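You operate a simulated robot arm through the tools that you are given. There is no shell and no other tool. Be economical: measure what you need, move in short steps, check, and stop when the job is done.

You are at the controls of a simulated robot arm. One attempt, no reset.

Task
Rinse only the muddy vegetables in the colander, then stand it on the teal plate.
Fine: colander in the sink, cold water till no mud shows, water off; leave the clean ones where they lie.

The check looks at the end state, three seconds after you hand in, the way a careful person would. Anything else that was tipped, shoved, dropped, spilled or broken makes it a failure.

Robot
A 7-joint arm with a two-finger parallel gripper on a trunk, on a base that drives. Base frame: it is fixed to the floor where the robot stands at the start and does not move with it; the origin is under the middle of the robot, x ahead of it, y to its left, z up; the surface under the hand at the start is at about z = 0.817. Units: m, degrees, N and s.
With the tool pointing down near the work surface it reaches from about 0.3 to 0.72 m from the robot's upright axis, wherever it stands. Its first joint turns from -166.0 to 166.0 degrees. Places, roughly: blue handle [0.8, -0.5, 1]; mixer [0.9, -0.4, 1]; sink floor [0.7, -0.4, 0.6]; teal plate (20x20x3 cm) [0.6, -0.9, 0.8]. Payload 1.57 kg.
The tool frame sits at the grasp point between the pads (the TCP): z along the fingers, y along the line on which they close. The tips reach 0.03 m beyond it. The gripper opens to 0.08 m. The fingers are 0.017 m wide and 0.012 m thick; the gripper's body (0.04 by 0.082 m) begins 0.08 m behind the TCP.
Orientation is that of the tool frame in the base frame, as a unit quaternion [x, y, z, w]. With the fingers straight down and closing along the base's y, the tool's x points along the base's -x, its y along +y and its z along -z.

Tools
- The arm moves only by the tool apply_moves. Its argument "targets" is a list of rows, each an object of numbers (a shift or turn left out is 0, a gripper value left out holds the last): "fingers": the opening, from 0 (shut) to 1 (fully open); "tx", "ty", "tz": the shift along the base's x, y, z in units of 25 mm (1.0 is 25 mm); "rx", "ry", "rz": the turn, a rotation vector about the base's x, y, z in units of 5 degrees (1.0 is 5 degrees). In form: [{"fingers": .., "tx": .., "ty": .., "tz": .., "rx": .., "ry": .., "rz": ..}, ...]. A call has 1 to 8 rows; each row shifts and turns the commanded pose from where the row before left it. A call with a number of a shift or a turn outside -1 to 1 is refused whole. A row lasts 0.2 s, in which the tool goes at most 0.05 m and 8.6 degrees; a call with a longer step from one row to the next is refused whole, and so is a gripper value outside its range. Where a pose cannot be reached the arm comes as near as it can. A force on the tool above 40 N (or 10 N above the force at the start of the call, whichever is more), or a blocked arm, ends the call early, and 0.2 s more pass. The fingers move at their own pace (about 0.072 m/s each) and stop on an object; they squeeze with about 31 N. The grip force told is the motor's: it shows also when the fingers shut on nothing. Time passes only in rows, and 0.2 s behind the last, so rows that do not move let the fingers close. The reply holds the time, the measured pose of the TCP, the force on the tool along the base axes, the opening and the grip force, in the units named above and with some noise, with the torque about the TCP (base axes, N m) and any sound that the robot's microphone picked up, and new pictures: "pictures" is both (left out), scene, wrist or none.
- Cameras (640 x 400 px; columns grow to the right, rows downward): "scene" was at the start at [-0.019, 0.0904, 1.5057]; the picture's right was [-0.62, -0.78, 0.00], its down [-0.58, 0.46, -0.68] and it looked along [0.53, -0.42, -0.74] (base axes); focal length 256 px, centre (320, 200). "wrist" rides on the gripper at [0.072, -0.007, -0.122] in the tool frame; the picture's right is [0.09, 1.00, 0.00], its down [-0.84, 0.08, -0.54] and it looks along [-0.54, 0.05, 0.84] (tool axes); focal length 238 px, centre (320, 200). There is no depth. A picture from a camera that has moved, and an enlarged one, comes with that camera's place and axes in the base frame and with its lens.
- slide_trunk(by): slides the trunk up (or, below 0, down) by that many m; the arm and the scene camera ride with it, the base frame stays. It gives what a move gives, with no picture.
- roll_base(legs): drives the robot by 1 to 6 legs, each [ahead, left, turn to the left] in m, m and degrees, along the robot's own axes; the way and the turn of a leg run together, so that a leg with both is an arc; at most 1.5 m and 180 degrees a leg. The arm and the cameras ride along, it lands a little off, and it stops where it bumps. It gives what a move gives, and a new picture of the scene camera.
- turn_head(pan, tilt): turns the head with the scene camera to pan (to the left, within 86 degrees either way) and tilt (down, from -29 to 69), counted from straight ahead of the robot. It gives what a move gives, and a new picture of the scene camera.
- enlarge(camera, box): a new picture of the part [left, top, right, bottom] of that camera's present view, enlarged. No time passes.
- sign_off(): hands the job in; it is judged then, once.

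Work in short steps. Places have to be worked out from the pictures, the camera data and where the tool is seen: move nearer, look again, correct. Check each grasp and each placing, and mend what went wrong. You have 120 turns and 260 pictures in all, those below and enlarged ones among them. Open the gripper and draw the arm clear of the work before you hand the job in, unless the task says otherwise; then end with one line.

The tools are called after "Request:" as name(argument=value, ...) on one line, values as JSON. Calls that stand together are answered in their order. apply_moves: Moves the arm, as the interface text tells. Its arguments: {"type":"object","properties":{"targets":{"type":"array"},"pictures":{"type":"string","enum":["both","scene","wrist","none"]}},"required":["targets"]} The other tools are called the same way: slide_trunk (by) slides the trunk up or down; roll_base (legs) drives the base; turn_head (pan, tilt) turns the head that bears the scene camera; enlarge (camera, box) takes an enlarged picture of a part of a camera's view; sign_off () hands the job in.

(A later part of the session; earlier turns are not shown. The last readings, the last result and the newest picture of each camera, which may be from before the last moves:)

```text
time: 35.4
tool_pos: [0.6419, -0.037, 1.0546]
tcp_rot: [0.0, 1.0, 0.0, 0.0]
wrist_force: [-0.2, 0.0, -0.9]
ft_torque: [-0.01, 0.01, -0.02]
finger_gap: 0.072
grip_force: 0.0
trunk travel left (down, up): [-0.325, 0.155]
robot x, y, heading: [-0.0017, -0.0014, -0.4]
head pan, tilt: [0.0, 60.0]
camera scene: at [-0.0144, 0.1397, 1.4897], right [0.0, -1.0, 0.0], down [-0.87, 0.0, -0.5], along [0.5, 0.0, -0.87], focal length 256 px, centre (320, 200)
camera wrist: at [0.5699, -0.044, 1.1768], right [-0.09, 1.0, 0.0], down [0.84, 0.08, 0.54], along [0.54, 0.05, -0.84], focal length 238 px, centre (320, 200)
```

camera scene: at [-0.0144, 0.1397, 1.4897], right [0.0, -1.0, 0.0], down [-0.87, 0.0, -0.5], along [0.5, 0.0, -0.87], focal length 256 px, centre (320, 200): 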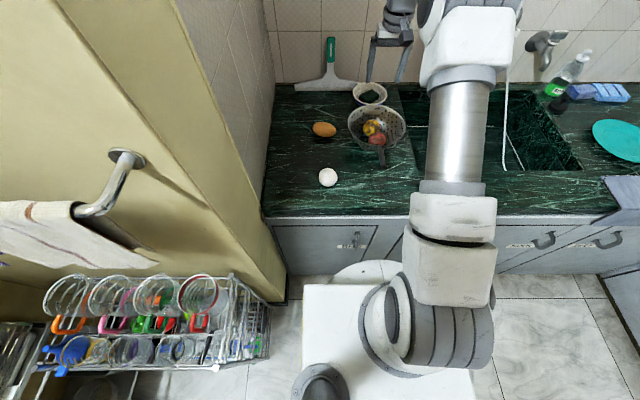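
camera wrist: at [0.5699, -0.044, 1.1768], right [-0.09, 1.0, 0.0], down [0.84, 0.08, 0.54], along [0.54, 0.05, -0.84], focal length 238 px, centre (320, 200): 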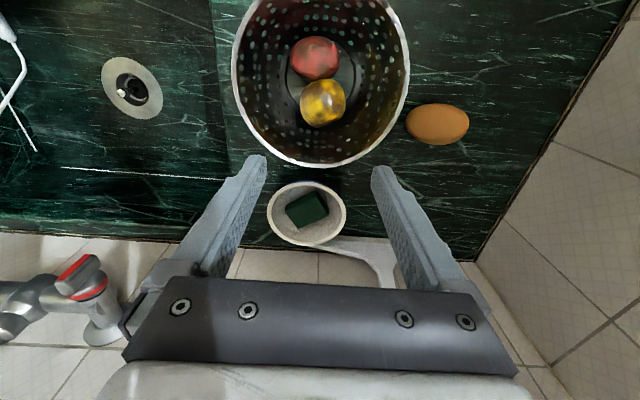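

Both muddy vegetables are in the colander. Now I move back over the handle to measure it for the grip.

Request:
apply_moves(targets=[{"tx": -1, "fingers": 0.6}, {"tx": -1}, {"tx": -1}, {"tx": -1}, {"tx": -1}, {"tx": -1, "tz": -0.5}], pictures="both")

Request:
enlarge(camera="wrist", box=[240, 60, 400, 200])

Request:
enlarge(camera="scene", box=[340, 75, 416, 175])

```text
time: 36.8
tool_pos: [0.4935, -0.0388, 1.0442]
tcp_rot: [0.0, 1.0, 0.0, 0.0]
wrist_force: [0.6, 0.1, 0.6]
ft_torque: [0.01, -0.02, -0.02]
finger_gap: 0.0479
grip_force: 0.1
trunk travel left (down, up): [-0.325, 0.155]
robot x, y, heading: [-0.0022, 0.0022, 0.2]
head pan, tilt: [0.0, 60.0]
camera scene: at [-0.0144, 0.1397, 1.4898], right [0.0, -1.0, 0.0], down [-0.87, 0.0, -0.5], along [0.5, 0.0, -0.87], focal length 256 px, centre (320, 200)
camera wrist: at [0.4211, -0.0452, 1.1657], right [-0.09, 1.0, 0.0], down [0.84, 0.08, 0.54], along [0.54, 0.05, -0.84], focal length 238 px, centre (320, 200)
```

scene: 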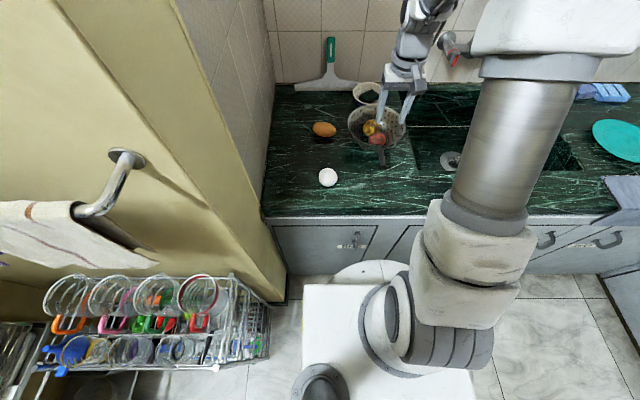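
wrist: 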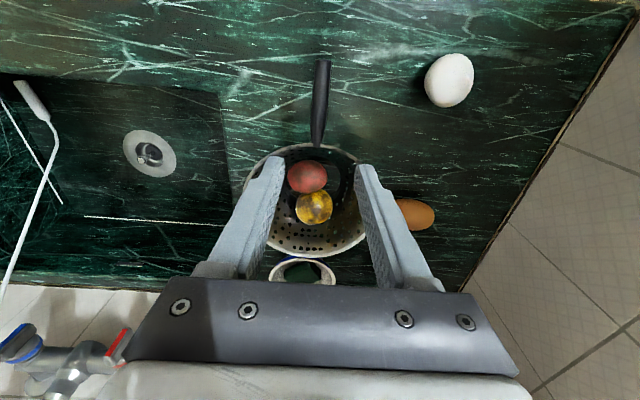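

```text
2.86 times, centred on (320, 130) of wrist
camera zoom: at [0.4211, -0.0452, 1.1657], right [-0.09, 1.0, 0.0], down [0.84, 0.08, 0.54], along [0.54, 0.05, -0.84], focal length 681 px, centre (320, 400)
```

zoom: 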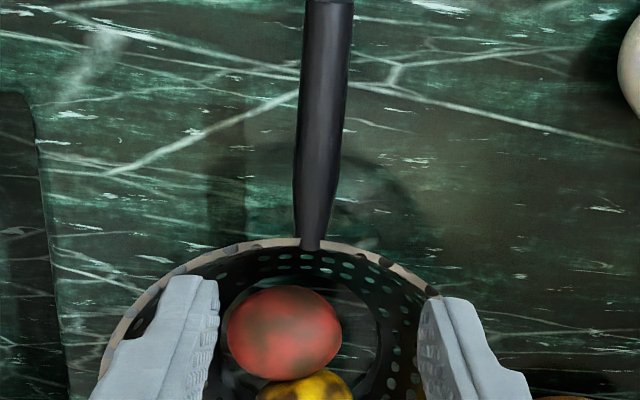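

```text
4.00 times, centred on (378, 125) of scene
camera zoom: at [-0.0144, 0.1397, 1.4898], right [0.0, -1.0, 0.0], down [-0.87, 0.0, -0.5], along [0.5, 0.0, -0.87], focal length 1025 px, centre (88, 500)
```

zoom: 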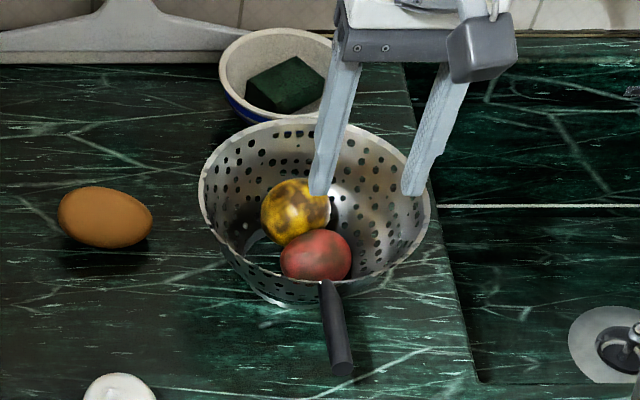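

Handle: root ≈(.515,-.041,.902), end ≈(.43,-.041,.92), 19 mm thick. I grip it close to the rim, at x≈.489.

Request:
apply_moves(targets=[{"tz": -1, "tx": -0.18, "ty": -0.08}, {"tz": -1}, {"tz": -1}, {"tz": -1}, {"tz": -1}, {"tz": -0.65}, {}], pictures="both")

```text
time: 38.4
tool_pos: [0.4863, -0.0401, 0.9011]
tcp_rot: [0.0, 1.0, 0.001, 0.0]
wrist_force: [0.7, 0.0, -0.8]
ft_torque: [0.0, 0.02, 0.01]
finger_gap: 0.048
grip_force: 0.0
trunk travel left (down, up): [-0.325, 0.155]
robot x, y, heading: [0.0002, -0.0037, 0.0]
head pan, tilt: [0.0, 60.0]
camera scene: at [-0.0143, 0.1397, 1.4898], right [0.0, -1.0, 0.0], down [-0.87, 0.0, -0.5], along [0.5, 0.0, -0.87], focal length 256 px, centre (320, 200)
camera wrist: at [0.4149, -0.0469, 1.0234], right [-0.09, 1.0, 0.0], down [0.84, 0.08, 0.54], along [0.54, 0.05, -0.84], focal length 238 px, centre (320, 200)
```

scene: 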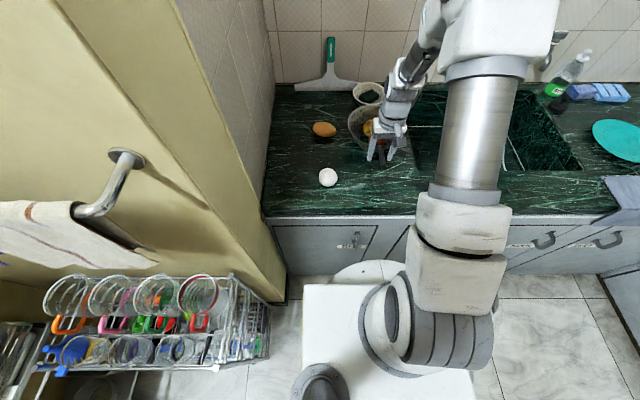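
wrist: 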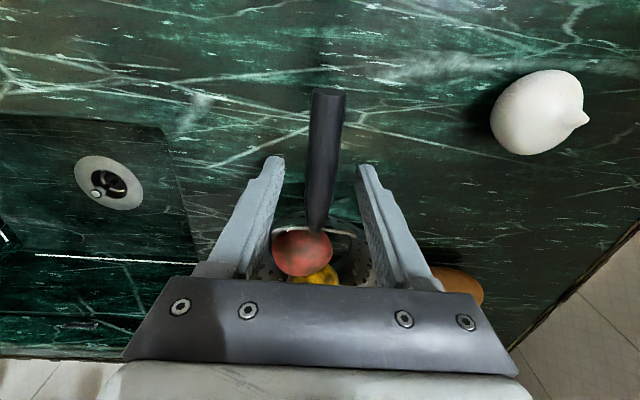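

Handle is centred between the pads, but the sink spot will be at the limit of reach from here. I lift clear, drive the base 0.25 m to the right and then return to the handle.

Request:
apply_moves(targets=[{"tz": 1}, {"tz": 1}, {"tz": 1}, {"tz": 1}, {"tz": 1}, {"tz": 1}, {"tz": 1}, {"tz": 1, "tx": -1}], pictures="none")

Request:
apply_moves(targets=[{"tx": -1}, {"tx": -1}, {"tx": -1}, {"tx": -1}], pictures="none")

Request:
roll_base(legs=[[0, -0.25, 0]])

```text
time: 40.1
tool_pos: [0.4645, -0.0411, 1.0992]
tcp_rot: [0.0, 1.0, 0.001, 0.0]
wrist_force: [0.2, -0.3, -0.6]
ft_torque: [-0.01, 0.01, 0.0]
finger_gap: 0.048
grip_force: 0.0
trunk travel left (down, up): [-0.325, 0.155]
robot x, y, heading: [0.001, 0.0011, 0.2]
head pan, tilt: [0.0, 60.0]
```

```text
time: 41.1
tool_pos: [0.3615, -0.0406, 1.1001]
tcp_rot: [0.0, 1.0, -0.001, 0.0]
wrist_force: [-0.8, -0.4, 0.3]
ft_torque: [0.04, 0.02, 0.01]
finger_gap: 0.0481
grip_force: 0.0
trunk travel left (down, up): [-0.325, 0.155]
robot x, y, heading: [0.003, -0.0007, -0.1]
head pan, tilt: [0.0, 60.0]
```

```text
time: 43.6
tool_pos: [0.364, -0.2901, 1.1001]
tcp_rot: [-0.001, 1.0, 0.0, 0.0]
wrist_force: [0.4, -0.2, -0.4]
ft_torque: [-0.01, -0.01, 0.03]
finger_gap: 0.0479
grip_force: 0.1
trunk travel left (down, up): [-0.325, 0.155]
robot x, y, heading: [-0.0005, -0.2501, 0.2]
head pan, tilt: [0.0, 60.0]
camera scene: at [-0.0144, -0.1117, 1.4898], right [0.0, -1.0, 0.0], down [-0.87, 0.0, -0.5], along [0.5, 0.0, -0.87], focal length 256 px, centre (320, 200)
```

scene: 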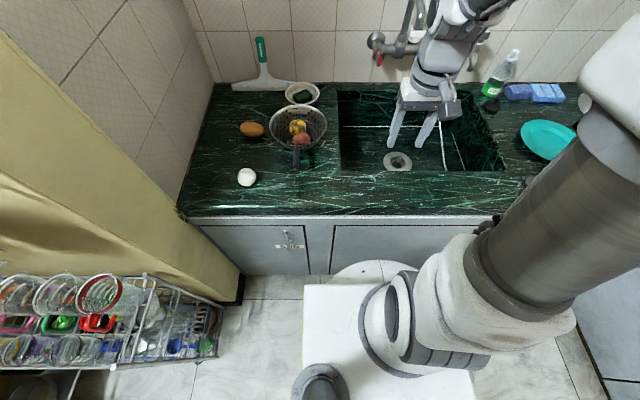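

Now bring the arm back over the handle, then look at the tap unobstructed.

Request:
apply_moves(targets=[{"ty": 1, "tx": 0.5}, {"ty": 1, "tx": 0.5}, {"ty": 1, "tx": 0.5}, {"ty": 1, "tx": 0.5}, {"ty": 1, "tx": 0.5}, {"ty": 1, "tx": 0.5}, {"ty": 1, "tx": 0.5}, {"ty": 1, "tx": 0.5}], pictures="none")

Request:
apply_moves(targets=[{"ty": 1, "tx": 0.5}, {"ty": 0.97, "tx": 0.45}], pictures="wrist")

Request:
turn_head(pan=-15, tilt=35)

```text
time: 45.4
tool_pos: [0.4636, -0.0891, 1.1007]
tcp_rot: [0.0, 1.0, 0.0, 0.0]
wrist_force: [-0.3, 1.0, 0.3]
ft_torque: [-0.01, 0.01, 0.0]
finger_gap: 0.0479
grip_force: 0.0
trunk travel left (down, up): [-0.325, 0.155]
robot x, y, heading: [-0.0002, -0.2503, -0.2]
head pan, tilt: [0.0, 60.0]
```

```text
time: 46.0
tool_pos: [0.4879, -0.0403, 1.1009]
tcp_rot: [-0.001, 1.0, 0.0, 0.001]
wrist_force: [-0.7, -0.5, -1.1]
ft_torque: [-0.01, 0.01, 0.01]
finger_gap: 0.0478
grip_force: 0.0
trunk travel left (down, up): [-0.325, 0.155]
robot x, y, heading: [0.003, -0.2498, -0.1]
head pan, tilt: [0.0, 60.0]
camera wrist: at [0.4163, -0.0467, 1.2229], right [-0.09, 1.0, 0.0], down [0.84, 0.08, 0.54], along [0.54, 0.05, -0.84], focal length 238 px, centre (320, 200)
```

wrist: 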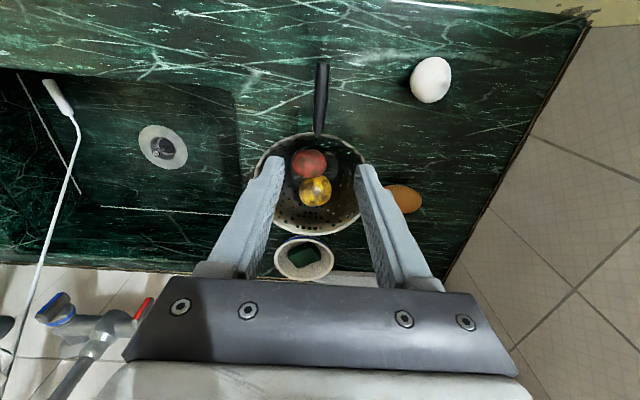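

```text
time: 46.9
tool_pos: [0.4873, -0.0416, 1.101]
tcp_rot: [-0.001, 1.0, 0.0, 0.0]
wrist_force: [0.6, 0.3, 0.6]
ft_torque: [0.02, -0.01, 0.02]
finger_gap: 0.0477
grip_force: 0.0
trunk travel left (down, up): [-0.325, 0.155]
robot x, y, heading: [0.0011, -0.2499, 0.1]
head pan, tilt: [-15.0, 35.0]
camera scene: at [0.0041, -0.1344, 1.524], right [-0.26, -0.97, 0.0], down [-0.56, 0.15, -0.82], along [0.79, -0.21, -0.57], focal length 256 px, centre (320, 200)
```

scene: 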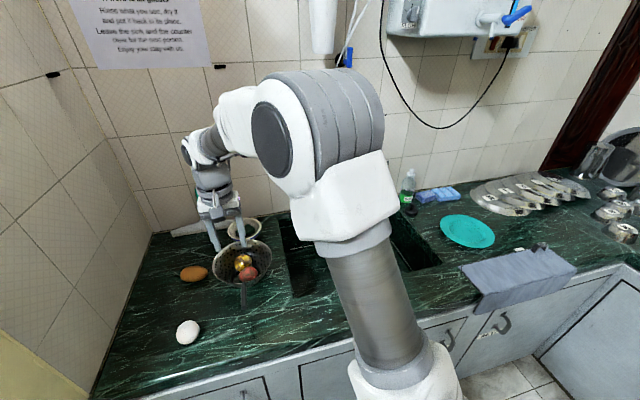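

There's a notice on the wall; let me read it.

Request:
turn_head(pan=0, tilt=15)

Request:
enlarge(camera="scene", box=[100, 60, 300, 200])

```text
time: 47.8
tool_pos: [0.487, -0.0396, 1.1007]
tcp_rot: [-0.002, 1.0, 0.0, 0.0]
wrist_force: [0.7, 0.4, 0.5]
ft_torque: [0.02, -0.03, 0.01]
finger_gap: 0.0477
grip_force: 0.1
trunk travel left (down, up): [-0.325, 0.155]
robot x, y, heading: [0.0001, -0.2509, 0.1]
head pan, tilt: [0.0, 15.0]
camera scene: at [0.0124, -0.1117, 1.556], right [0.0, -1.0, 0.0], down [-0.26, 0.0, -0.97], along [0.97, 0.0, -0.26], focal length 256 px, centre (320, 200)
```

scene: 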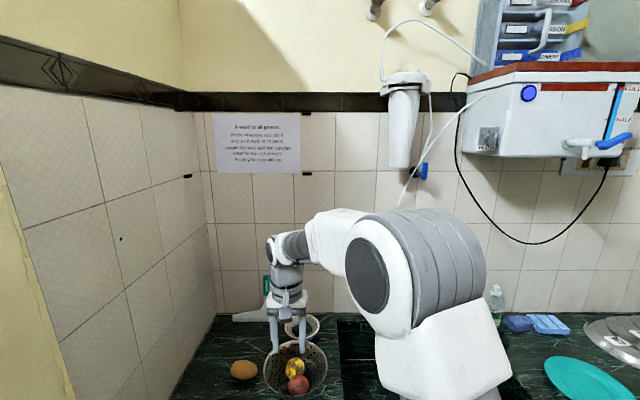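

```text
2.86 times, centred on (200, 130) of scene
camera zoom: at [0.0124, -0.1117, 1.556], right [0.0, -1.0, 0.0], down [-0.26, 0.0, -0.97], along [0.97, 0.0, -0.26], focal length 732 px, centre (663, 400)
```

zoom: 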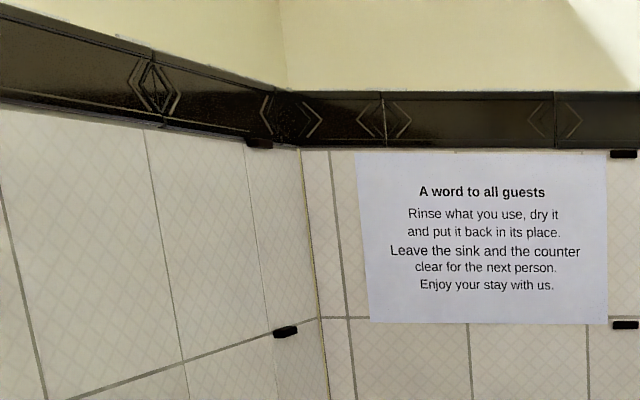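

The notice is a general word to guests and doesn't bear on my task. Now descend onto the handle and grip.

Request:
apply_moves(targets=[{"tz": -1}, {"tz": -1}, {"tz": -1}, {"tz": -1}, {"tz": -1}, {"tz": -1}, {"tz": -1}, {"tz": -0.98}], pictures="none")

Request:
apply_moves(targets=[{"fingers": 0.3}, {"fingers": 0.2}, {"fingers": 0}, {"fingers": 0}], pictures="wrist")

Request:
turn_head(pan=0, tilt=50)

```text
time: 49.6
tool_pos: [0.4863, -0.0403, 0.8997]
tcp_rot: [-0.001, 1.0, 0.0, 0.001]
wrist_force: [-0.1, -1.3, -0.8]
ft_torque: [0.0, 0.03, 0.01]
finger_gap: 0.0483
grip_force: 0.1
trunk travel left (down, up): [-0.325, 0.155]
robot x, y, heading: [0.002, -0.253, 0.1]
head pan, tilt: [0.0, 15.0]
```

```text
time: 50.6
tool_pos: [0.4878, -0.0398, 0.9006]
tcp_rot: [-0.001, 1.0, 0.0, 0.0]
wrist_force: [0.6, 0.5, -0.1]
ft_torque: [0.04, 0.01, -0.06]
finger_gap: 0.0175
grip_force: 31.1
trunk travel left (down, up): [-0.325, 0.155]
robot x, y, heading: [0.0004, -0.2516, 0.0]
head pan, tilt: [0.0, 15.0]
camera wrist: at [0.4147, -0.0468, 1.0224], right [-0.09, 1.0, 0.0], down [0.84, 0.08, 0.54], along [0.54, 0.05, -0.84], focal length 238 px, centre (320, 200)
```

wrist: 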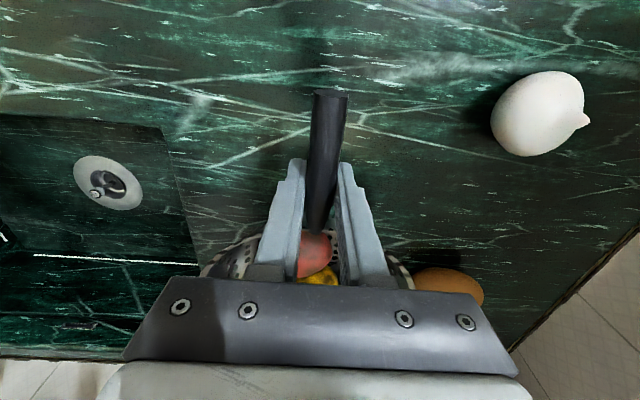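

```text
time: 51.6
tool_pos: [0.4875, -0.0391, 0.901]
tcp_rot: [-0.001, 1.0, 0.0, -0.001]
wrist_force: [-0.5, -1.3, 0.5]
ft_torque: [-0.01, 0.12, -0.08]
finger_gap: 0.0173
grip_force: 31.1
trunk travel left (down, up): [-0.325, 0.155]
robot x, y, heading: [0.0009, -0.2497, -0.1]
head pan, tilt: [0.0, 50.0]
camera scene: at [-0.0038, -0.1116, 1.5024], right [0.0, -1.0, 0.0], down [-0.77, 0.0, -0.64], along [0.64, 0.0, -0.77], focal length 256 px, centre (320, 200)
```

scene: 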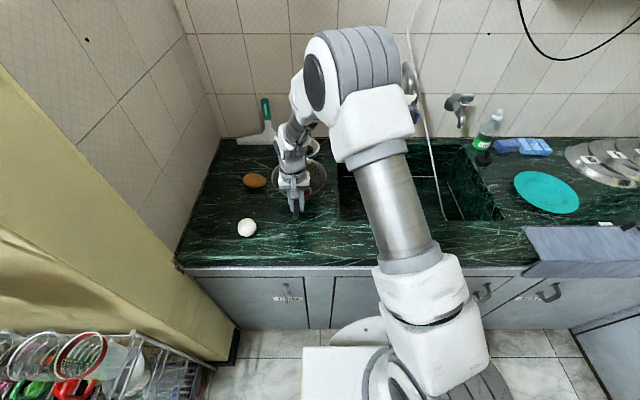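

Handle gripped (17.5 mm). Test lift of 20 mm, slowly, and check the tilt and torque.

Request:
apply_moves(targets=[{"tz": 0.2}, {"tz": 0.2}, {"tz": 0.4}, {}], pictures="both")

Request:
enlarge(camera="scene", box=[230, 110, 360, 230])

```text
time: 52.6
tool_pos: [0.4884, -0.041, 0.921]
tcp_rot: [-0.001, 1.0, 0.0, 0.0]
wrist_force: [-0.5, 0.1, -4.1]
ft_torque: [-0.03, 0.45, -0.03]
finger_gap: 0.0174
grip_force: 30.8
trunk travel left (down, up): [-0.325, 0.155]
robot x, y, heading: [-0.0023, -0.251, 0.0]
head pan, tilt: [0.0, 50.0]
camera scene: at [-0.0038, -0.1116, 1.5023], right [0.0, -1.0, 0.0], down [-0.77, 0.0, -0.64], along [0.64, 0.0, -0.77], focal length 256 px, centre (320, 200)
camera wrist: at [0.4152, -0.0479, 1.0436], right [-0.09, 1.0, 0.0], down [0.84, 0.08, 0.54], along [0.54, 0.05, -0.84], focal length 238 px, centre (320, 200)
```

scene: 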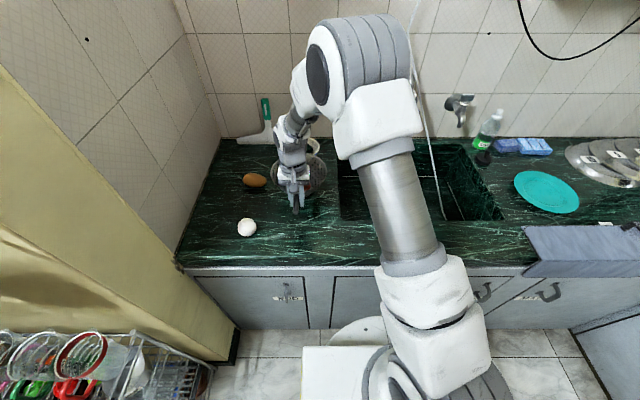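
wrist: 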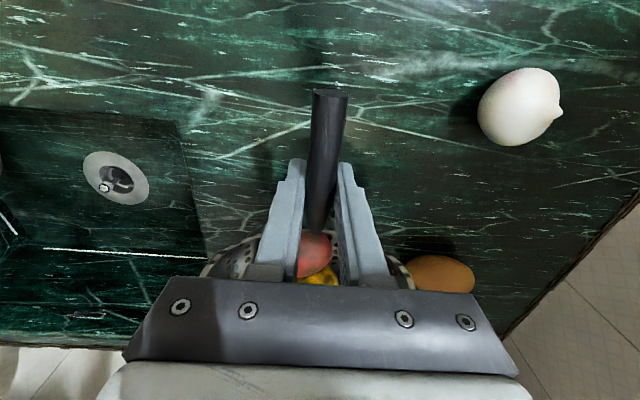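

```text
3.33 times, centred on (295, 170) of scene
camera zoom: at [-0.0038, -0.1116, 1.5023], right [0.0, -1.0, 0.0], down [-0.77, 0.0, -0.64], along [0.64, 0.0, -0.77], focal length 854 px, centre (403, 300)
```

zoom: 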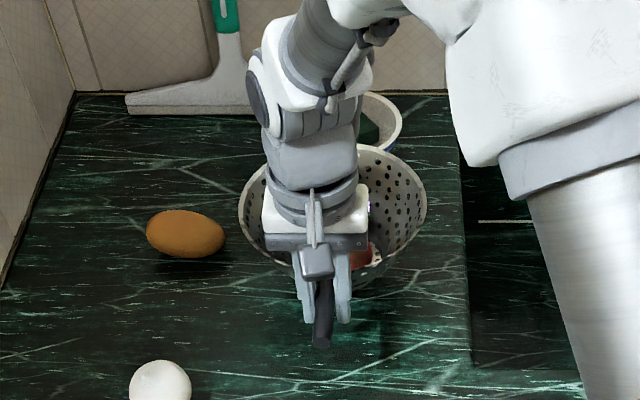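

Firm: 4.1 N load, no sag. Lift a bit more and carry it gently over the sink, keeping left of the filter hose (hose at z≈.93 near (.69,-.47)).

Request:
apply_moves(targets=[{"tz": 0.6}, {"tz": 0.4, "ty": -0.3}, {"ty": -0.7}, {"ty": -0.9}, {"ty": -0.9}, {"ty": -0.9}, {"ty": -0.9}, {"ty": -0.6}], pictures="none")

Request:
apply_moves(targets=[{"ty": -0.6}, {"ty": -0.9}, {"ty": -0.9}, {"ty": -0.9}, {"ty": -0.9}, {"ty": -0.9}, {"ty": -0.7}, {}], pictures="both")

```text
time: 54.4
tool_pos: [0.4876, -0.1712, 0.9469]
tcp_rot: [-0.001, 1.0, 0.0, 0.0]
wrist_force: [0.3, -0.8, -4.2]
ft_torque: [0.01, 0.4, 0.02]
finger_gap: 0.0174
grip_force: 30.9
trunk travel left (down, up): [-0.325, 0.155]
robot x, y, heading: [-0.0014, -0.2513, 0.2]
head pan, tilt: [0.0, 50.0]
```

```text
time: 56.2
tool_pos: [0.4862, -0.3162, 0.9449]
tcp_rot: [0.0, 1.0, 0.0, 0.0]
wrist_force: [0.1, -0.1, -3.4]
ft_torque: [0.02, 0.39, 0.0]
finger_gap: 0.0173
grip_force: 32.0
trunk travel left (down, up): [-0.325, 0.155]
robot x, y, heading: [0.0014, -0.2525, 0.4]
head pan, tilt: [0.0, 50.0]
camera scene: at [-0.0037, -0.1118, 1.5023], right [0.0, -1.0, 0.0], down [-0.77, 0.0, -0.64], along [0.64, 0.0, -0.77], focal length 256 px, centre (320, 200)
camera wrist: at [0.4144, -0.3216, 1.0681], right [-0.09, 1.0, 0.0], down [0.84, 0.08, 0.54], along [0.54, 0.05, -0.84], focal length 238 px, centre (320, 200)
```

scene: 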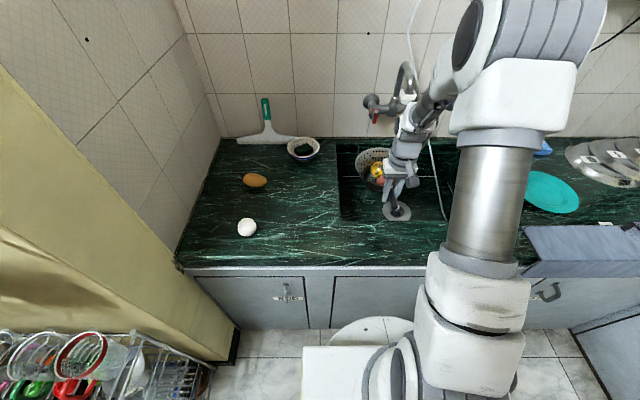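
wrist: 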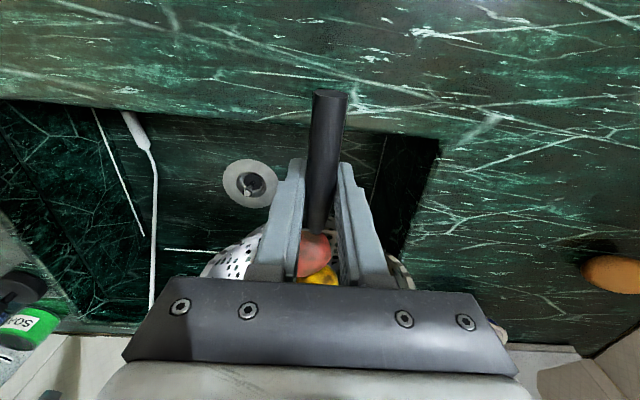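

Request:
enlarge(camera="scene", box=[340, 50, 470, 230])

```text
2.22 times, centred on (405, 140) of scene
camera zoom: at [-0.0037, -0.1118, 1.5023], right [0.0, -1.0, 0.0], down [-0.77, 0.0, -0.64], along [0.64, 0.0, -0.77], focal length 570 px, centre (131, 333)
```

zoom: 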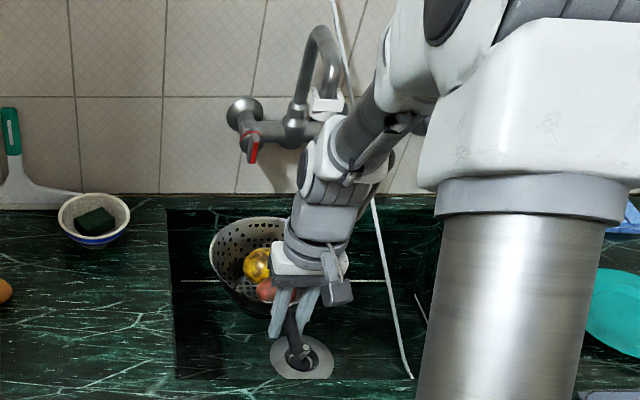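

Spout outlet ≈(.77,-.39,1.08); sink x .487–.878, y -.18…-.70. I move the colander forward (its centre to x≈.75) at this height, then lower.

Request:
apply_moves(targets=[{"tx": 0.4, "ty": -0.3}, {"tx": 0.8, "ty": -0.3}, {"tx": 0.9}, {"tx": 0.9}, {"tx": 0.9}, {"tx": 0.9}, {"tx": 0.7}, {"tx": 0.3}], pictures="both")

Request:
enlarge(camera="scene", box=[340, 50, 470, 230])

```text
time: 58.0
tool_pos: [0.6327, -0.3317, 0.9448]
tcp_rot: [-0.001, 1.0, 0.0, 0.0]
wrist_force: [0.5, 0.2, -3.4]
ft_torque: [0.01, 0.43, 0.01]
finger_gap: 0.0174
grip_force: 31.2
trunk travel left (down, up): [-0.325, 0.155]
robot x, y, heading: [0.0023, -0.2529, 0.0]
head pan, tilt: [0.0, 50.0]
camera scene: at [-0.0037, -0.1117, 1.5023], right [0.0, -1.0, 0.0], down [-0.77, 0.0, -0.64], along [0.64, 0.0, -0.77], focal length 256 px, centre (320, 200)
camera wrist: at [0.5613, -0.3375, 1.0683], right [-0.09, 1.0, 0.0], down [0.84, 0.08, 0.54], along [0.54, 0.05, -0.84], focal length 238 px, centre (320, 200)
```

scene: 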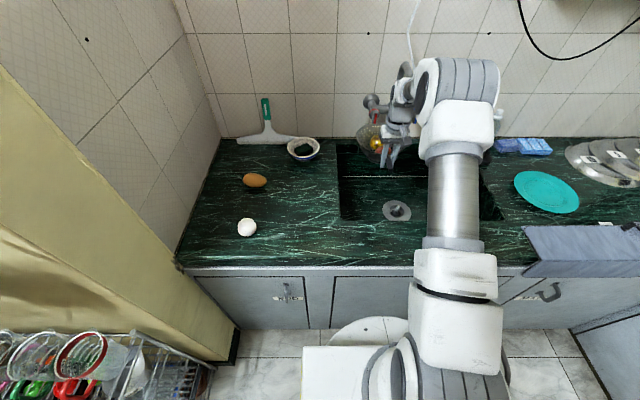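
wrist: 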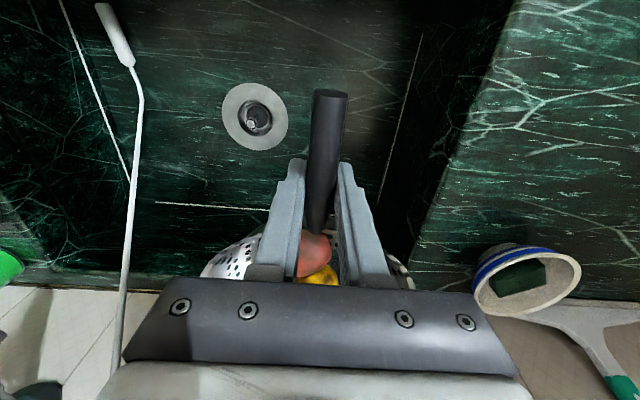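

```text
2.22 times, centred on (405, 140) of scene
camera zoom: at [-0.0037, -0.1117, 1.5023], right [0.0, -1.0, 0.0], down [-0.77, 0.0, -0.64], along [0.64, 0.0, -0.77], focal length 570 px, centre (131, 333)
```

zoom: 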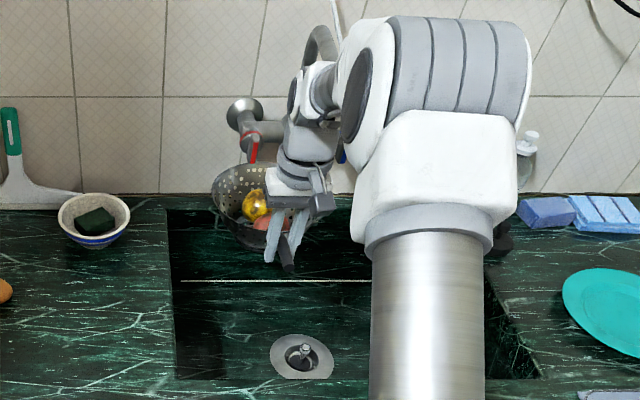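

Clear of the tap. Lower with the trunk in steps (this keeps the arm shape): first −0.13 m.

Request:
slide_trunk(by=-0.13)

Request:
apply_moves(targets=[{}], pictures="both")

```text
time: 59.5
tool_pos: [0.633, -0.3309, 0.8158]
tcp_rot: [-0.001, 1.0, 0.0, 0.0]
wrist_force: [-0.7, 0.7, -3.9]
ft_torque: [0.02, 0.43, -0.01]
finger_gap: 0.0171
grip_force: 30.6
trunk travel left (down, up): [-0.195, 0.285]
robot x, y, heading: [0.0014, -0.2525, 0.1]
head pan, tilt: [0.0, 50.0]
```

```text
time: 60.0
tool_pos: [0.6339, -0.3305, 0.8157]
tcp_rot: [0.0, 1.0, 0.0, 0.0]
wrist_force: [-0.3, 0.9, -3.6]
ft_torque: [0.03, 0.43, 0.01]
finger_gap: 0.0173
grip_force: 31.3
trunk travel left (down, up): [-0.195, 0.285]
robot x, y, heading: [-0.002, -0.2528, 0.2]
head pan, tilt: [0.0, 50.0]
camera scene: at [-0.0037, -0.1117, 1.3723], right [0.0, -1.0, 0.0], down [-0.77, 0.0, -0.64], along [0.64, 0.0, -0.77], focal length 256 px, centre (320, 200)
camera wrist: at [0.5612, -0.3375, 0.9383], right [-0.09, 1.0, 0.0], down [0.84, 0.08, 0.54], along [0.54, 0.05, -0.84], focal length 238 px, centre (320, 200)
```

scene: 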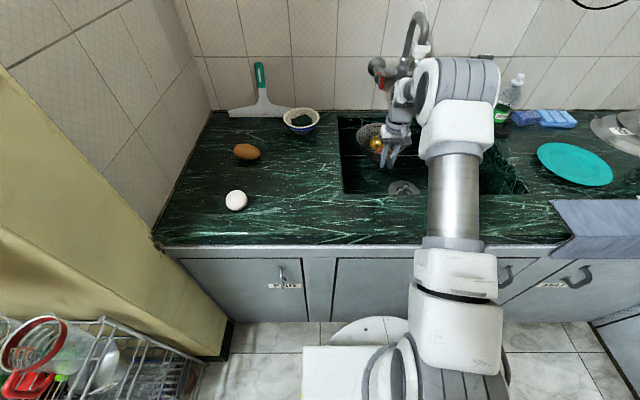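
wrist: 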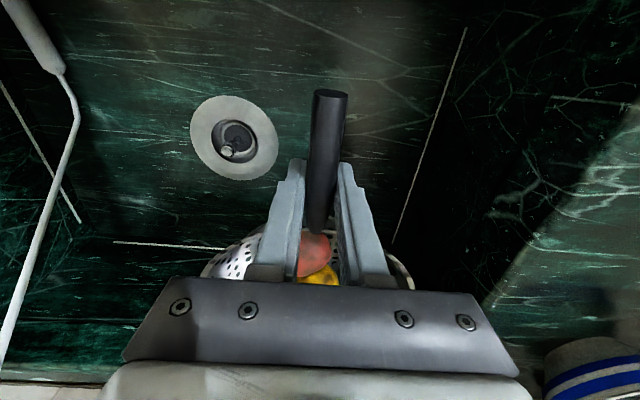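

Still steady. Shift toward the stream line (y≈-.38, centre x≈.758), then lower more.

Request:
apply_moves(targets=[{"ty": -0.5, "tx": 0.1}, {"ty": -0.7, "tx": 0.1}, {"ty": -0.6, "tx": 0.1}, {}], pictures="none")

Request:
slide_trunk(by=-0.1)

Request:
apply_moves(targets=[{}], pictures="both")

```text
time: 61.0
tool_pos: [0.6424, -0.3763, 0.8152]
tcp_rot: [-0.002, 1.0, 0.0, -0.001]
wrist_force: [-0.5, -0.3, -3.6]
ft_torque: [0.01, 0.42, -0.05]
finger_gap: 0.0171
grip_force: 30.9
trunk travel left (down, up): [-0.195, 0.285]
robot x, y, heading: [0.0031, -0.2506, 0.0]
head pan, tilt: [0.0, 50.0]
```

```text
time: 62.3
tool_pos: [0.642, -0.3763, 0.7173]
tcp_rot: [-0.001, 1.0, 0.0, 0.0]
wrist_force: [0.1, 0.1, -3.6]
ft_torque: [-0.01, 0.44, 0.04]
finger_gap: 0.0173
grip_force: 31.1
trunk travel left (down, up): [-0.095, 0.385]
robot x, y, heading: [0.0023, -0.2521, 0.2]
head pan, tilt: [0.0, 50.0]
```

```text
time: 62.7
tool_pos: [0.642, -0.3766, 0.716]
tcp_rot: [-0.001, 1.0, -0.001, 0.0]
wrist_force: [0.4, -0.5, -3.6]
ft_torque: [-0.01, 0.4, -0.01]
finger_gap: 0.0176
grip_force: 30.5
trunk travel left (down, up): [-0.095, 0.385]
robot x, y, heading: [0.0022, -0.2512, 0.1]
head pan, tilt: [0.0, 50.0]
camera scene: at [-0.0037, -0.1117, 1.2724], right [0.0, -1.0, 0.0], down [-0.77, 0.0, -0.64], along [0.64, 0.0, -0.77], focal length 256 px, centre (320, 200)
camera wrist: at [0.57, -0.3829, 0.8388], right [-0.09, 1.0, 0.0], down [0.84, 0.08, 0.54], along [0.54, 0.05, -0.84], focal length 238 px, centre (320, 200)
```

scene: 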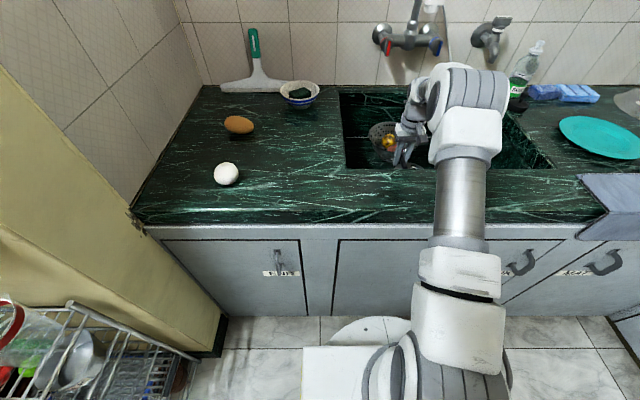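
wrist: 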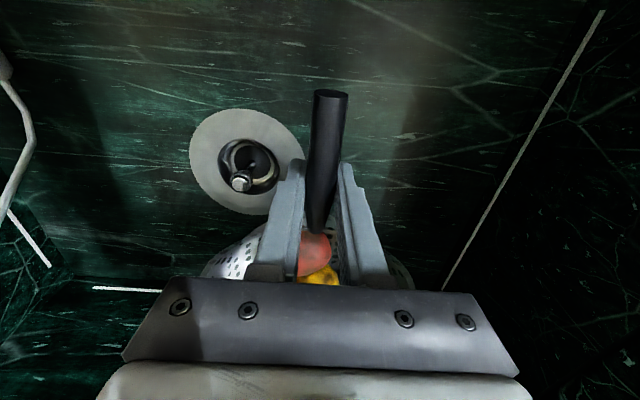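

Floor ≈.60 → expect contact at TCP z≈.684. Lower with the arm in small steps and watch the force.

Request:
apply_moves(targets=[{"tz": -0.3}, {"tz": -0.3}, {"tz": -0.3}, {"tz": -0.2}], pictures="none")

Request:
apply_moves(targets=[{"tz": -0.15}, {}], pictures="wrist")

```text
time: 63.7
tool_pos: [0.641, -0.3772, 0.69]
tcp_rot: [-0.001, 1.0, 0.0, 0.001]
wrist_force: [0.3, 0.1, -3.6]
ft_torque: [0.02, 0.44, 0.0]
finger_gap: 0.0174
grip_force: 31.3
trunk travel left (down, up): [-0.095, 0.385]
robot x, y, heading: [-0.0009, -0.2537, 0.1]
head pan, tilt: [0.0, 50.0]
```

```text
time: 64.3
tool_pos: [0.6414, -0.3767, 0.6859]
tcp_rot: [-0.002, 1.0, 0.0, 0.001]
wrist_force: [0.3, 0.8, -4.4]
ft_torque: [0.02, 0.41, -0.03]
finger_gap: 0.0171
grip_force: 31.0
trunk travel left (down, up): [-0.095, 0.385]
robot x, y, heading: [0.0005, -0.252, -0.0]
head pan, tilt: [0.0, 50.0]
camera wrist: at [0.5697, -0.3835, 0.8079], right [-0.09, 1.0, 0.0], down [0.84, 0.08, 0.54], along [0.54, 0.05, -0.84], focal length 238 px, centre (320, 200)
```

wrist: 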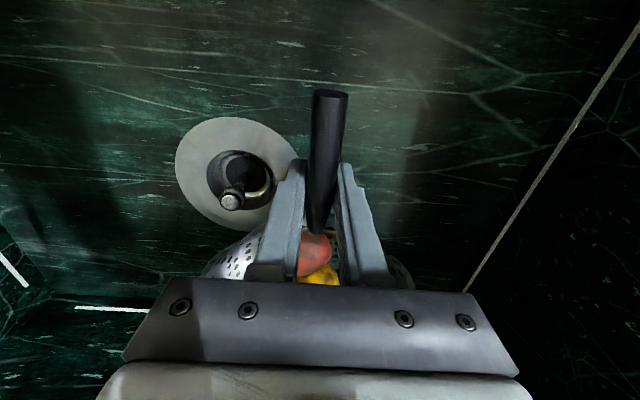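

Request:
apply_moves(targets=[{"tz": -0.12}, {}], pictures="none")

Request:
apply_moves(targets=[{"tz": -0.12}, {}], pictures="none")

Request:
apply_moves(targets=[{"tz": -0.12}, {}], pictures="none")

```text
time: 64.9
tool_pos: [0.6428, -0.3764, 0.6852]
tcp_rot: [-0.001, 1.0, 0.001, 0.002]
wrist_force: [-2.9, 1.2, 5.1]
ft_torque: [-0.01, -0.78, 0.07]
finger_gap: 0.0175
grip_force: 30.9
trunk travel left (down, up): [-0.095, 0.385]
robot x, y, heading: [-0.0003, -0.2502, -0.0]
head pan, tilt: [0.0, 50.0]
```

```text
time: 65.5
tool_pos: [0.6418, -0.3771, 0.682]
tcp_rot: [-0.001, 1.0, 0.0, 0.002]
wrist_force: [-10.3, 0.5, 19.6]
ft_torque: [-0.01, -0.58, 0.03]
finger_gap: 0.0175
grip_force: 30.6
trunk travel left (down, up): [-0.095, 0.385]
robot x, y, heading: [-0.0015, -0.2488, -0.1]
head pan, tilt: [0.0, 50.0]
```

```text
time: 66.1
tool_pos: [0.6411, -0.3771, 0.6779]
tcp_rot: [-0.001, 1.0, -0.001, 0.001]
wrist_force: [-8.7, -0.1, 16.8]
ft_torque: [0.0, -0.52, -0.02]
finger_gap: 0.0174
grip_force: 30.5
trunk travel left (down, up): [-0.095, 0.385]
robot x, y, heading: [-0.0011, -0.2514, 0.0]
head pan, tilt: [0.0, 50.0]
```

Contact at z≈.685; I over-pressed a little. Ease up by 5 mm, then open.

Request:
apply_moves(targets=[{"tz": 0.2}, {}], pictures="none")

Request:
apply_moves(targets=[{"fingers": 0.35}, {"fingers": 0.5}, {}], pictures="wrist")

```text
time: 66.7
tool_pos: [0.6408, -0.3757, 0.681]
tcp_rot: [-0.002, 1.0, 0.0, 0.0]
wrist_force: [0.1, 0.1, -3.0]
ft_torque: [0.01, 0.43, 0.01]
finger_gap: 0.0175
grip_force: 30.8
trunk travel left (down, up): [-0.095, 0.385]
robot x, y, heading: [-0.0013, -0.2492, 0.3]
head pan, tilt: [0.0, 50.0]
```

```text
time: 67.5
tool_pos: [0.6425, -0.3764, 0.6819]
tcp_rot: [-0.001, 1.0, 0.0, 0.0]
wrist_force: [0.5, 0.1, -0.1]
ft_torque: [0.01, 0.0, 0.02]
finger_gap: 0.0401
grip_force: 0.1
trunk travel left (down, up): [-0.095, 0.385]
robot x, y, heading: [-0.0022, -0.2537, -0.1]
head pan, tilt: [0.0, 50.0]
camera wrist: at [0.5701, -0.3839, 0.804], right [-0.09, 1.0, 0.0], down [0.84, 0.08, 0.54], along [0.54, 0.05, -0.84], focal length 238 px, centre (320, 200)
```

wrist: 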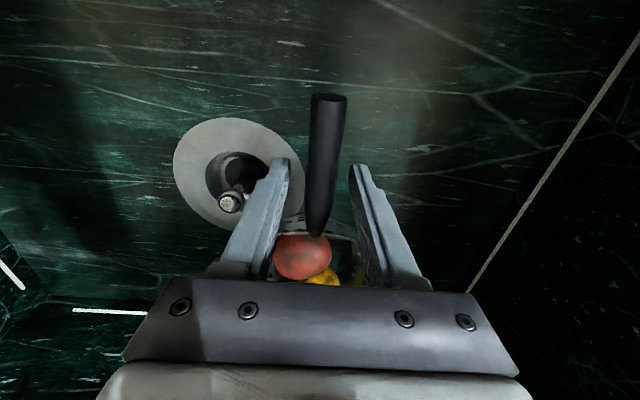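

Released. Rise straight up with the arm, then back off a little and raise the trunk.

Request:
apply_moves(targets=[{"tz": 1}, {"tz": 1}, {"tz": 1}, {"tz": 1}, {"tz": 1}, {"tz": 1, "tx": -1}, {"tz": 1, "tx": -1}, {"tz": 1, "tx": -1}], pictures="none")

Request:
slide_trunk(by=0.23)

Request:
apply_moves(targets=[{"tx": -1}, {"tx": -1}], pictures="both")

```text
time: 69.3
tool_pos: [0.568, -0.3755, 0.8809]
tcp_rot: [-0.002, 1.0, -0.001, 0.0]
wrist_force: [0.5, 0.1, 0.3]
ft_torque: [-0.01, 0.03, 0.02]
finger_gap: 0.0398
grip_force: 0.1
trunk travel left (down, up): [-0.095, 0.385]
robot x, y, heading: [0.0001, -0.2505, 0.3]
head pan, tilt: [0.0, 50.0]
```

```text
time: 71.7
tool_pos: [0.5679, -0.375, 1.1112]
tcp_rot: [0.0, 1.0, 0.0, -0.001]
wrist_force: [-0.2, 0.1, -0.2]
ft_torque: [0.02, -0.01, 0.01]
finger_gap: 0.0401
grip_force: 0.0
trunk travel left (down, up): [-0.325, 0.155]
robot x, y, heading: [0.0002, -0.2539, 0.2]
head pan, tilt: [0.0, 50.0]
```

```text
time: 72.3
tool_pos: [0.5181, -0.3765, 1.1103]
tcp_rot: [0.0, 1.0, 0.001, 0.0]
wrist_force: [-0.1, 0.4, -0.4]
ft_torque: [-0.04, 0.05, 0.01]
finger_gap: 0.0402
grip_force: 0.1
trunk travel left (down, up): [-0.325, 0.155]
robot x, y, heading: [0.0033, -0.2458, 0.2]
head pan, tilt: [0.0, 50.0]
camera scene: at [-0.0041, -0.1117, 1.5023], right [0.0, -1.0, 0.0], down [-0.77, 0.0, -0.64], along [0.64, 0.0, -0.77], focal length 256 px, centre (320, 200)
camera wrist: at [0.4453, -0.3838, 1.2334], right [-0.09, 1.0, 0.0], down [0.84, 0.08, 0.54], along [0.54, 0.05, -0.84], focal length 238 px, centre (320, 200)
```

scene: 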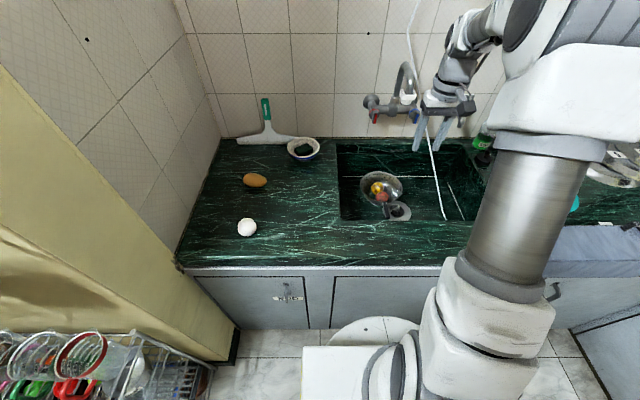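
wrist: 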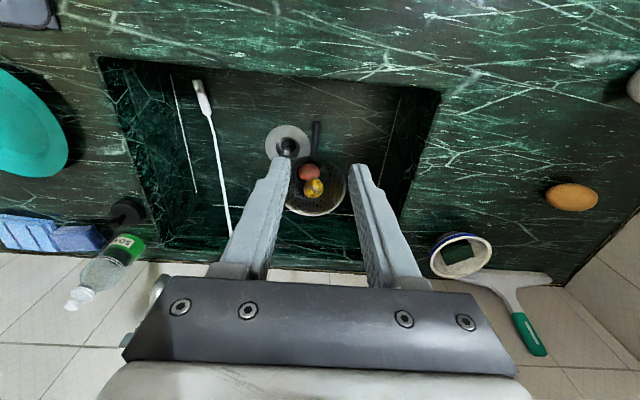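

Colander stands in the sink, both vegetables inside. Now inspect the tap and the stream line.

Request:
enlarge(camera="scene", box=[350, 55, 450, 130])

Request:
enlarge(camera="scene", box=[330, 50, 450, 230])

```text
5.33 times, centred on (400, 92) of scene
camera zoom: at [-0.0041, -0.1117, 1.5023], right [0.0, -1.0, 0.0], down [-0.77, 0.0, -0.64], along [0.64, 0.0, -0.77], focal length 1367 px, centre (-107, 773)
```

zoom: 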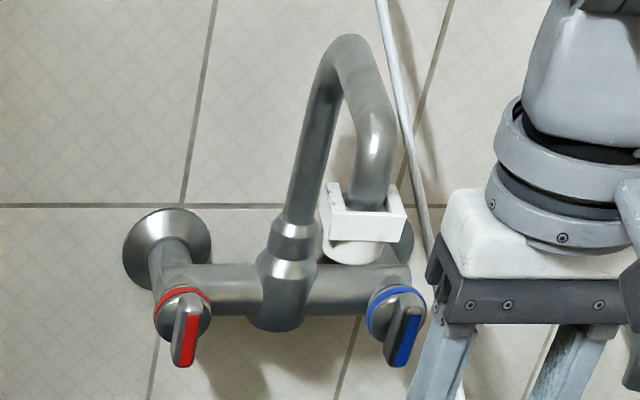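

```text
2.22 times, centred on (390, 140) of scene
camera zoom: at [-0.0041, -0.1117, 1.5023], right [0.0, -1.0, 0.0], down [-0.77, 0.0, -0.64], along [0.64, 0.0, -0.77], focal length 570 px, centre (164, 333)
```

zoom: 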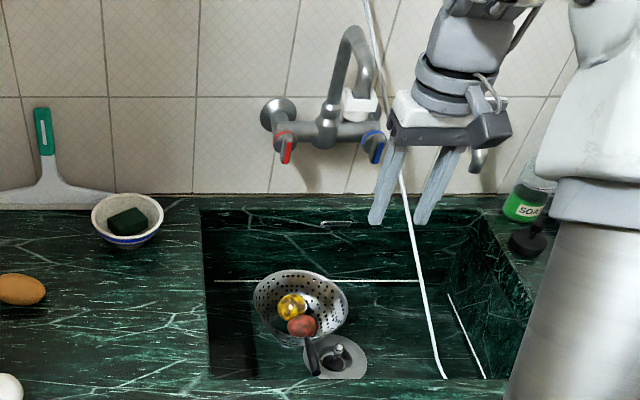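

Stream line ≈(.755,-.385) falls inside the colander (centre ≈(.745,-.376)). The blue handle is a wing bar at ≈(.838,-.467,.967), the thin filter hose just to its right, so I'll push the bar from its left with closed fingers and a near-horizontal tool. Pitch the tool forward first.

Request:
apply_moves(targets=[{"ry": -1, "fingers": 0}, {"ry": -1}, {"ry": -1}, {"ry": -1}, {"ry": -1}, {"ry": -1}, {"ry": -1}, {"ry": -1}], pictures="none")

Request:
apply_moves(targets=[{"ry": -1}, {"ry": -1}, {"ry": -1}, {"ry": -1}, {"ry": -1}, {"ry": -1}, {"ry": -1}, {"ry": -1}], pictures="both")

```text
time: 74.1
tool_pos: [0.517, -0.3761, 1.1112]
tcp_rot: [0.0, 0.94, -0.001, 0.343]
wrist_force: [0.5, -0.1, -0.6]
ft_torque: [-0.02, 0.0, -0.05]
finger_gap: 0.0
grip_force: 21.2
trunk travel left (down, up): [-0.325, 0.155]
robot x, y, heading: [-0.0001, -0.249, 0.2]
head pan, tilt: [0.0, 50.0]
```

```text
time: 75.9
tool_pos: [0.5181, -0.3753, 1.1109]
tcp_rot: [0.0, 0.765, -0.001, 0.643]
wrist_force: [0.2, -0.2, -0.4]
ft_torque: [-0.02, -0.01, 0.0]
finger_gap: 0.0001
grip_force: 21.4
trunk travel left (down, up): [-0.325, 0.155]
robot x, y, heading: [0.0015, -0.2512, 0.1]
head pan, tilt: [0.0, 50.0]
camera scene: at [-0.004, -0.1117, 1.5023], right [0.0, -1.0, 0.0], down [-0.77, 0.0, -0.64], along [0.64, 0.0, -0.77], focal length 256 px, centre (320, 200)
camera wrist: at [0.3851, -0.3828, 1.062], right [-0.02, 1.0, -0.09], down [-0.39, 0.08, 0.92], along [0.92, 0.05, 0.39], focal length 238 px, centre (320, 200)
```

scene: 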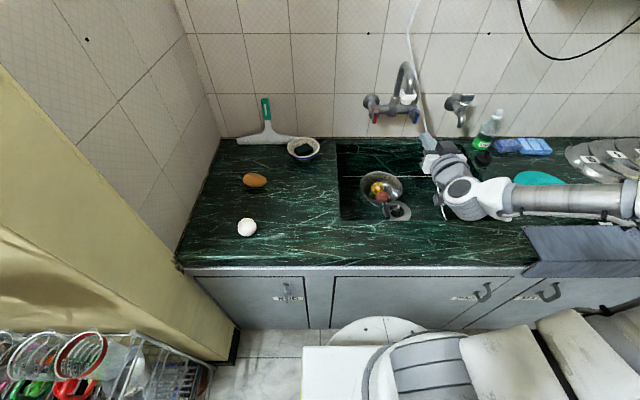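
wrist: 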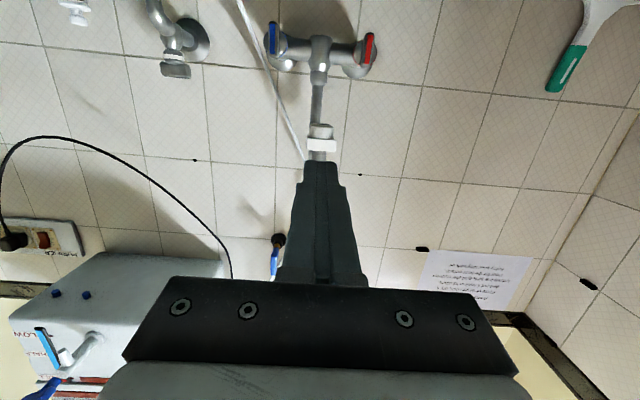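

Request:
enlarge(camera="scene", box=[350, 50, 450, 150])

Request:
enlarge(camera="wrist", box=[230, 0, 400, 170])

```text
4.00 times, centred on (400, 100) of scene
camera zoom: at [-0.004, -0.1117, 1.5023], right [0.0, -1.0, 0.0], down [-0.77, 0.0, -0.64], along [0.64, 0.0, -0.77], focal length 1025 px, centre (0, 600)
```

zoom: 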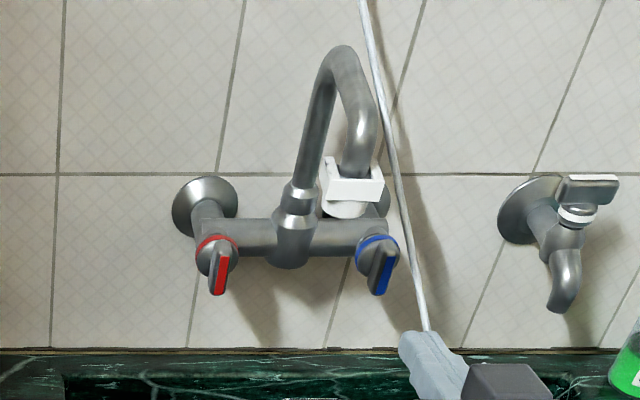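

```text
2.35 times, centred on (315, 85) of wrist
camera zoom: at [0.3851, -0.3828, 1.062], right [-0.02, 1.0, -0.09], down [-0.39, 0.08, 0.92], along [0.92, 0.05, 0.39], focal length 561 px, centre (332, 471)
```

zoom: 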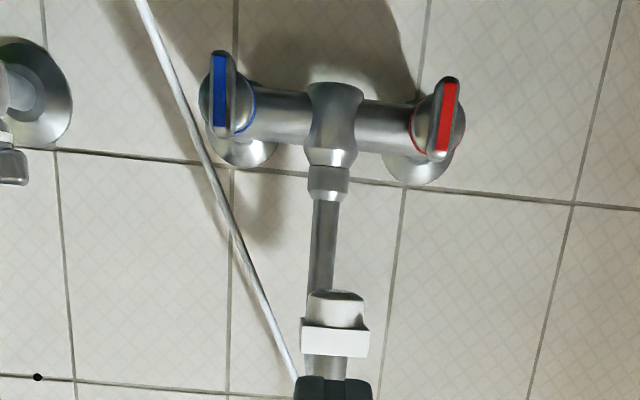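

Triangulated: lever face ≈(.815,-.457,.983), hose ≥3 cm right and behind it, so gripping the lever and twisting is feasible. Level the tool and approach in steps, watching the forearm.

Request:
apply_moves(targets=[{"ry": -1, "fingers": 0.55, "ty": -0.6}, {"ry": -1, "ty": -0.6}, {"ty": -0.7, "tz": -0.6}, {"ty": -0.7, "tz": -0.7}, {"ty": -0.7, "tz": -0.7}, {"tz": -1}, {"tz": -1}, {"tz": -1}], pictures="both")

```text
time: 77.7
tool_pos: [0.5172, -0.4607, 0.9865]
tcp_rot: [-0.001, 0.707, 0.0, 0.707]
wrist_force: [1.1, 0.4, 0.0]
ft_torque: [0.03, 0.02, 0.02]
finger_gap: 0.044
grip_force: 0.1
trunk travel left (down, up): [-0.325, 0.155]
robot x, y, heading: [0.0014, -0.2489, -0.1]
head pan, tilt: [0.0, 50.0]
camera scene: at [-0.004, -0.1116, 1.5024], right [0.0, -1.0, 0.0], down [-0.77, 0.0, -0.64], along [0.64, 0.0, -0.77], focal length 256 px, centre (320, 200)
camera wrist: at [0.3959, -0.4666, 0.9151], right [0.0, 1.0, -0.09], down [-0.54, 0.08, 0.84], along [0.84, 0.05, 0.54], focal length 238 px, centre (320, 200)
```

scene: 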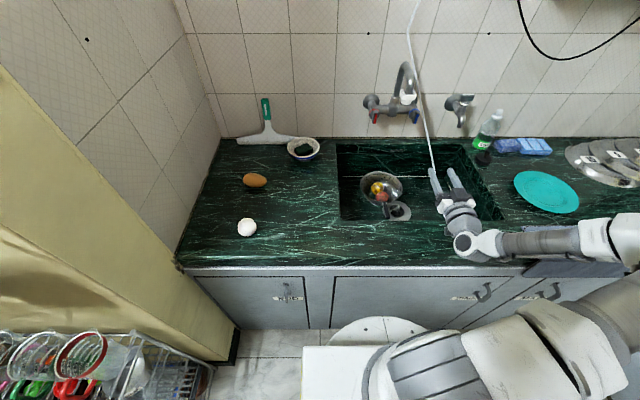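
wrist: 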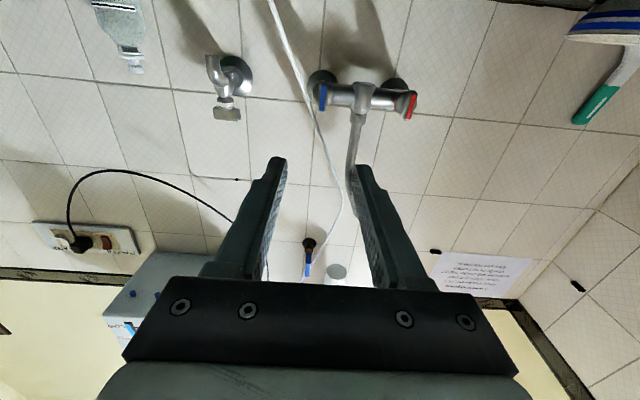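

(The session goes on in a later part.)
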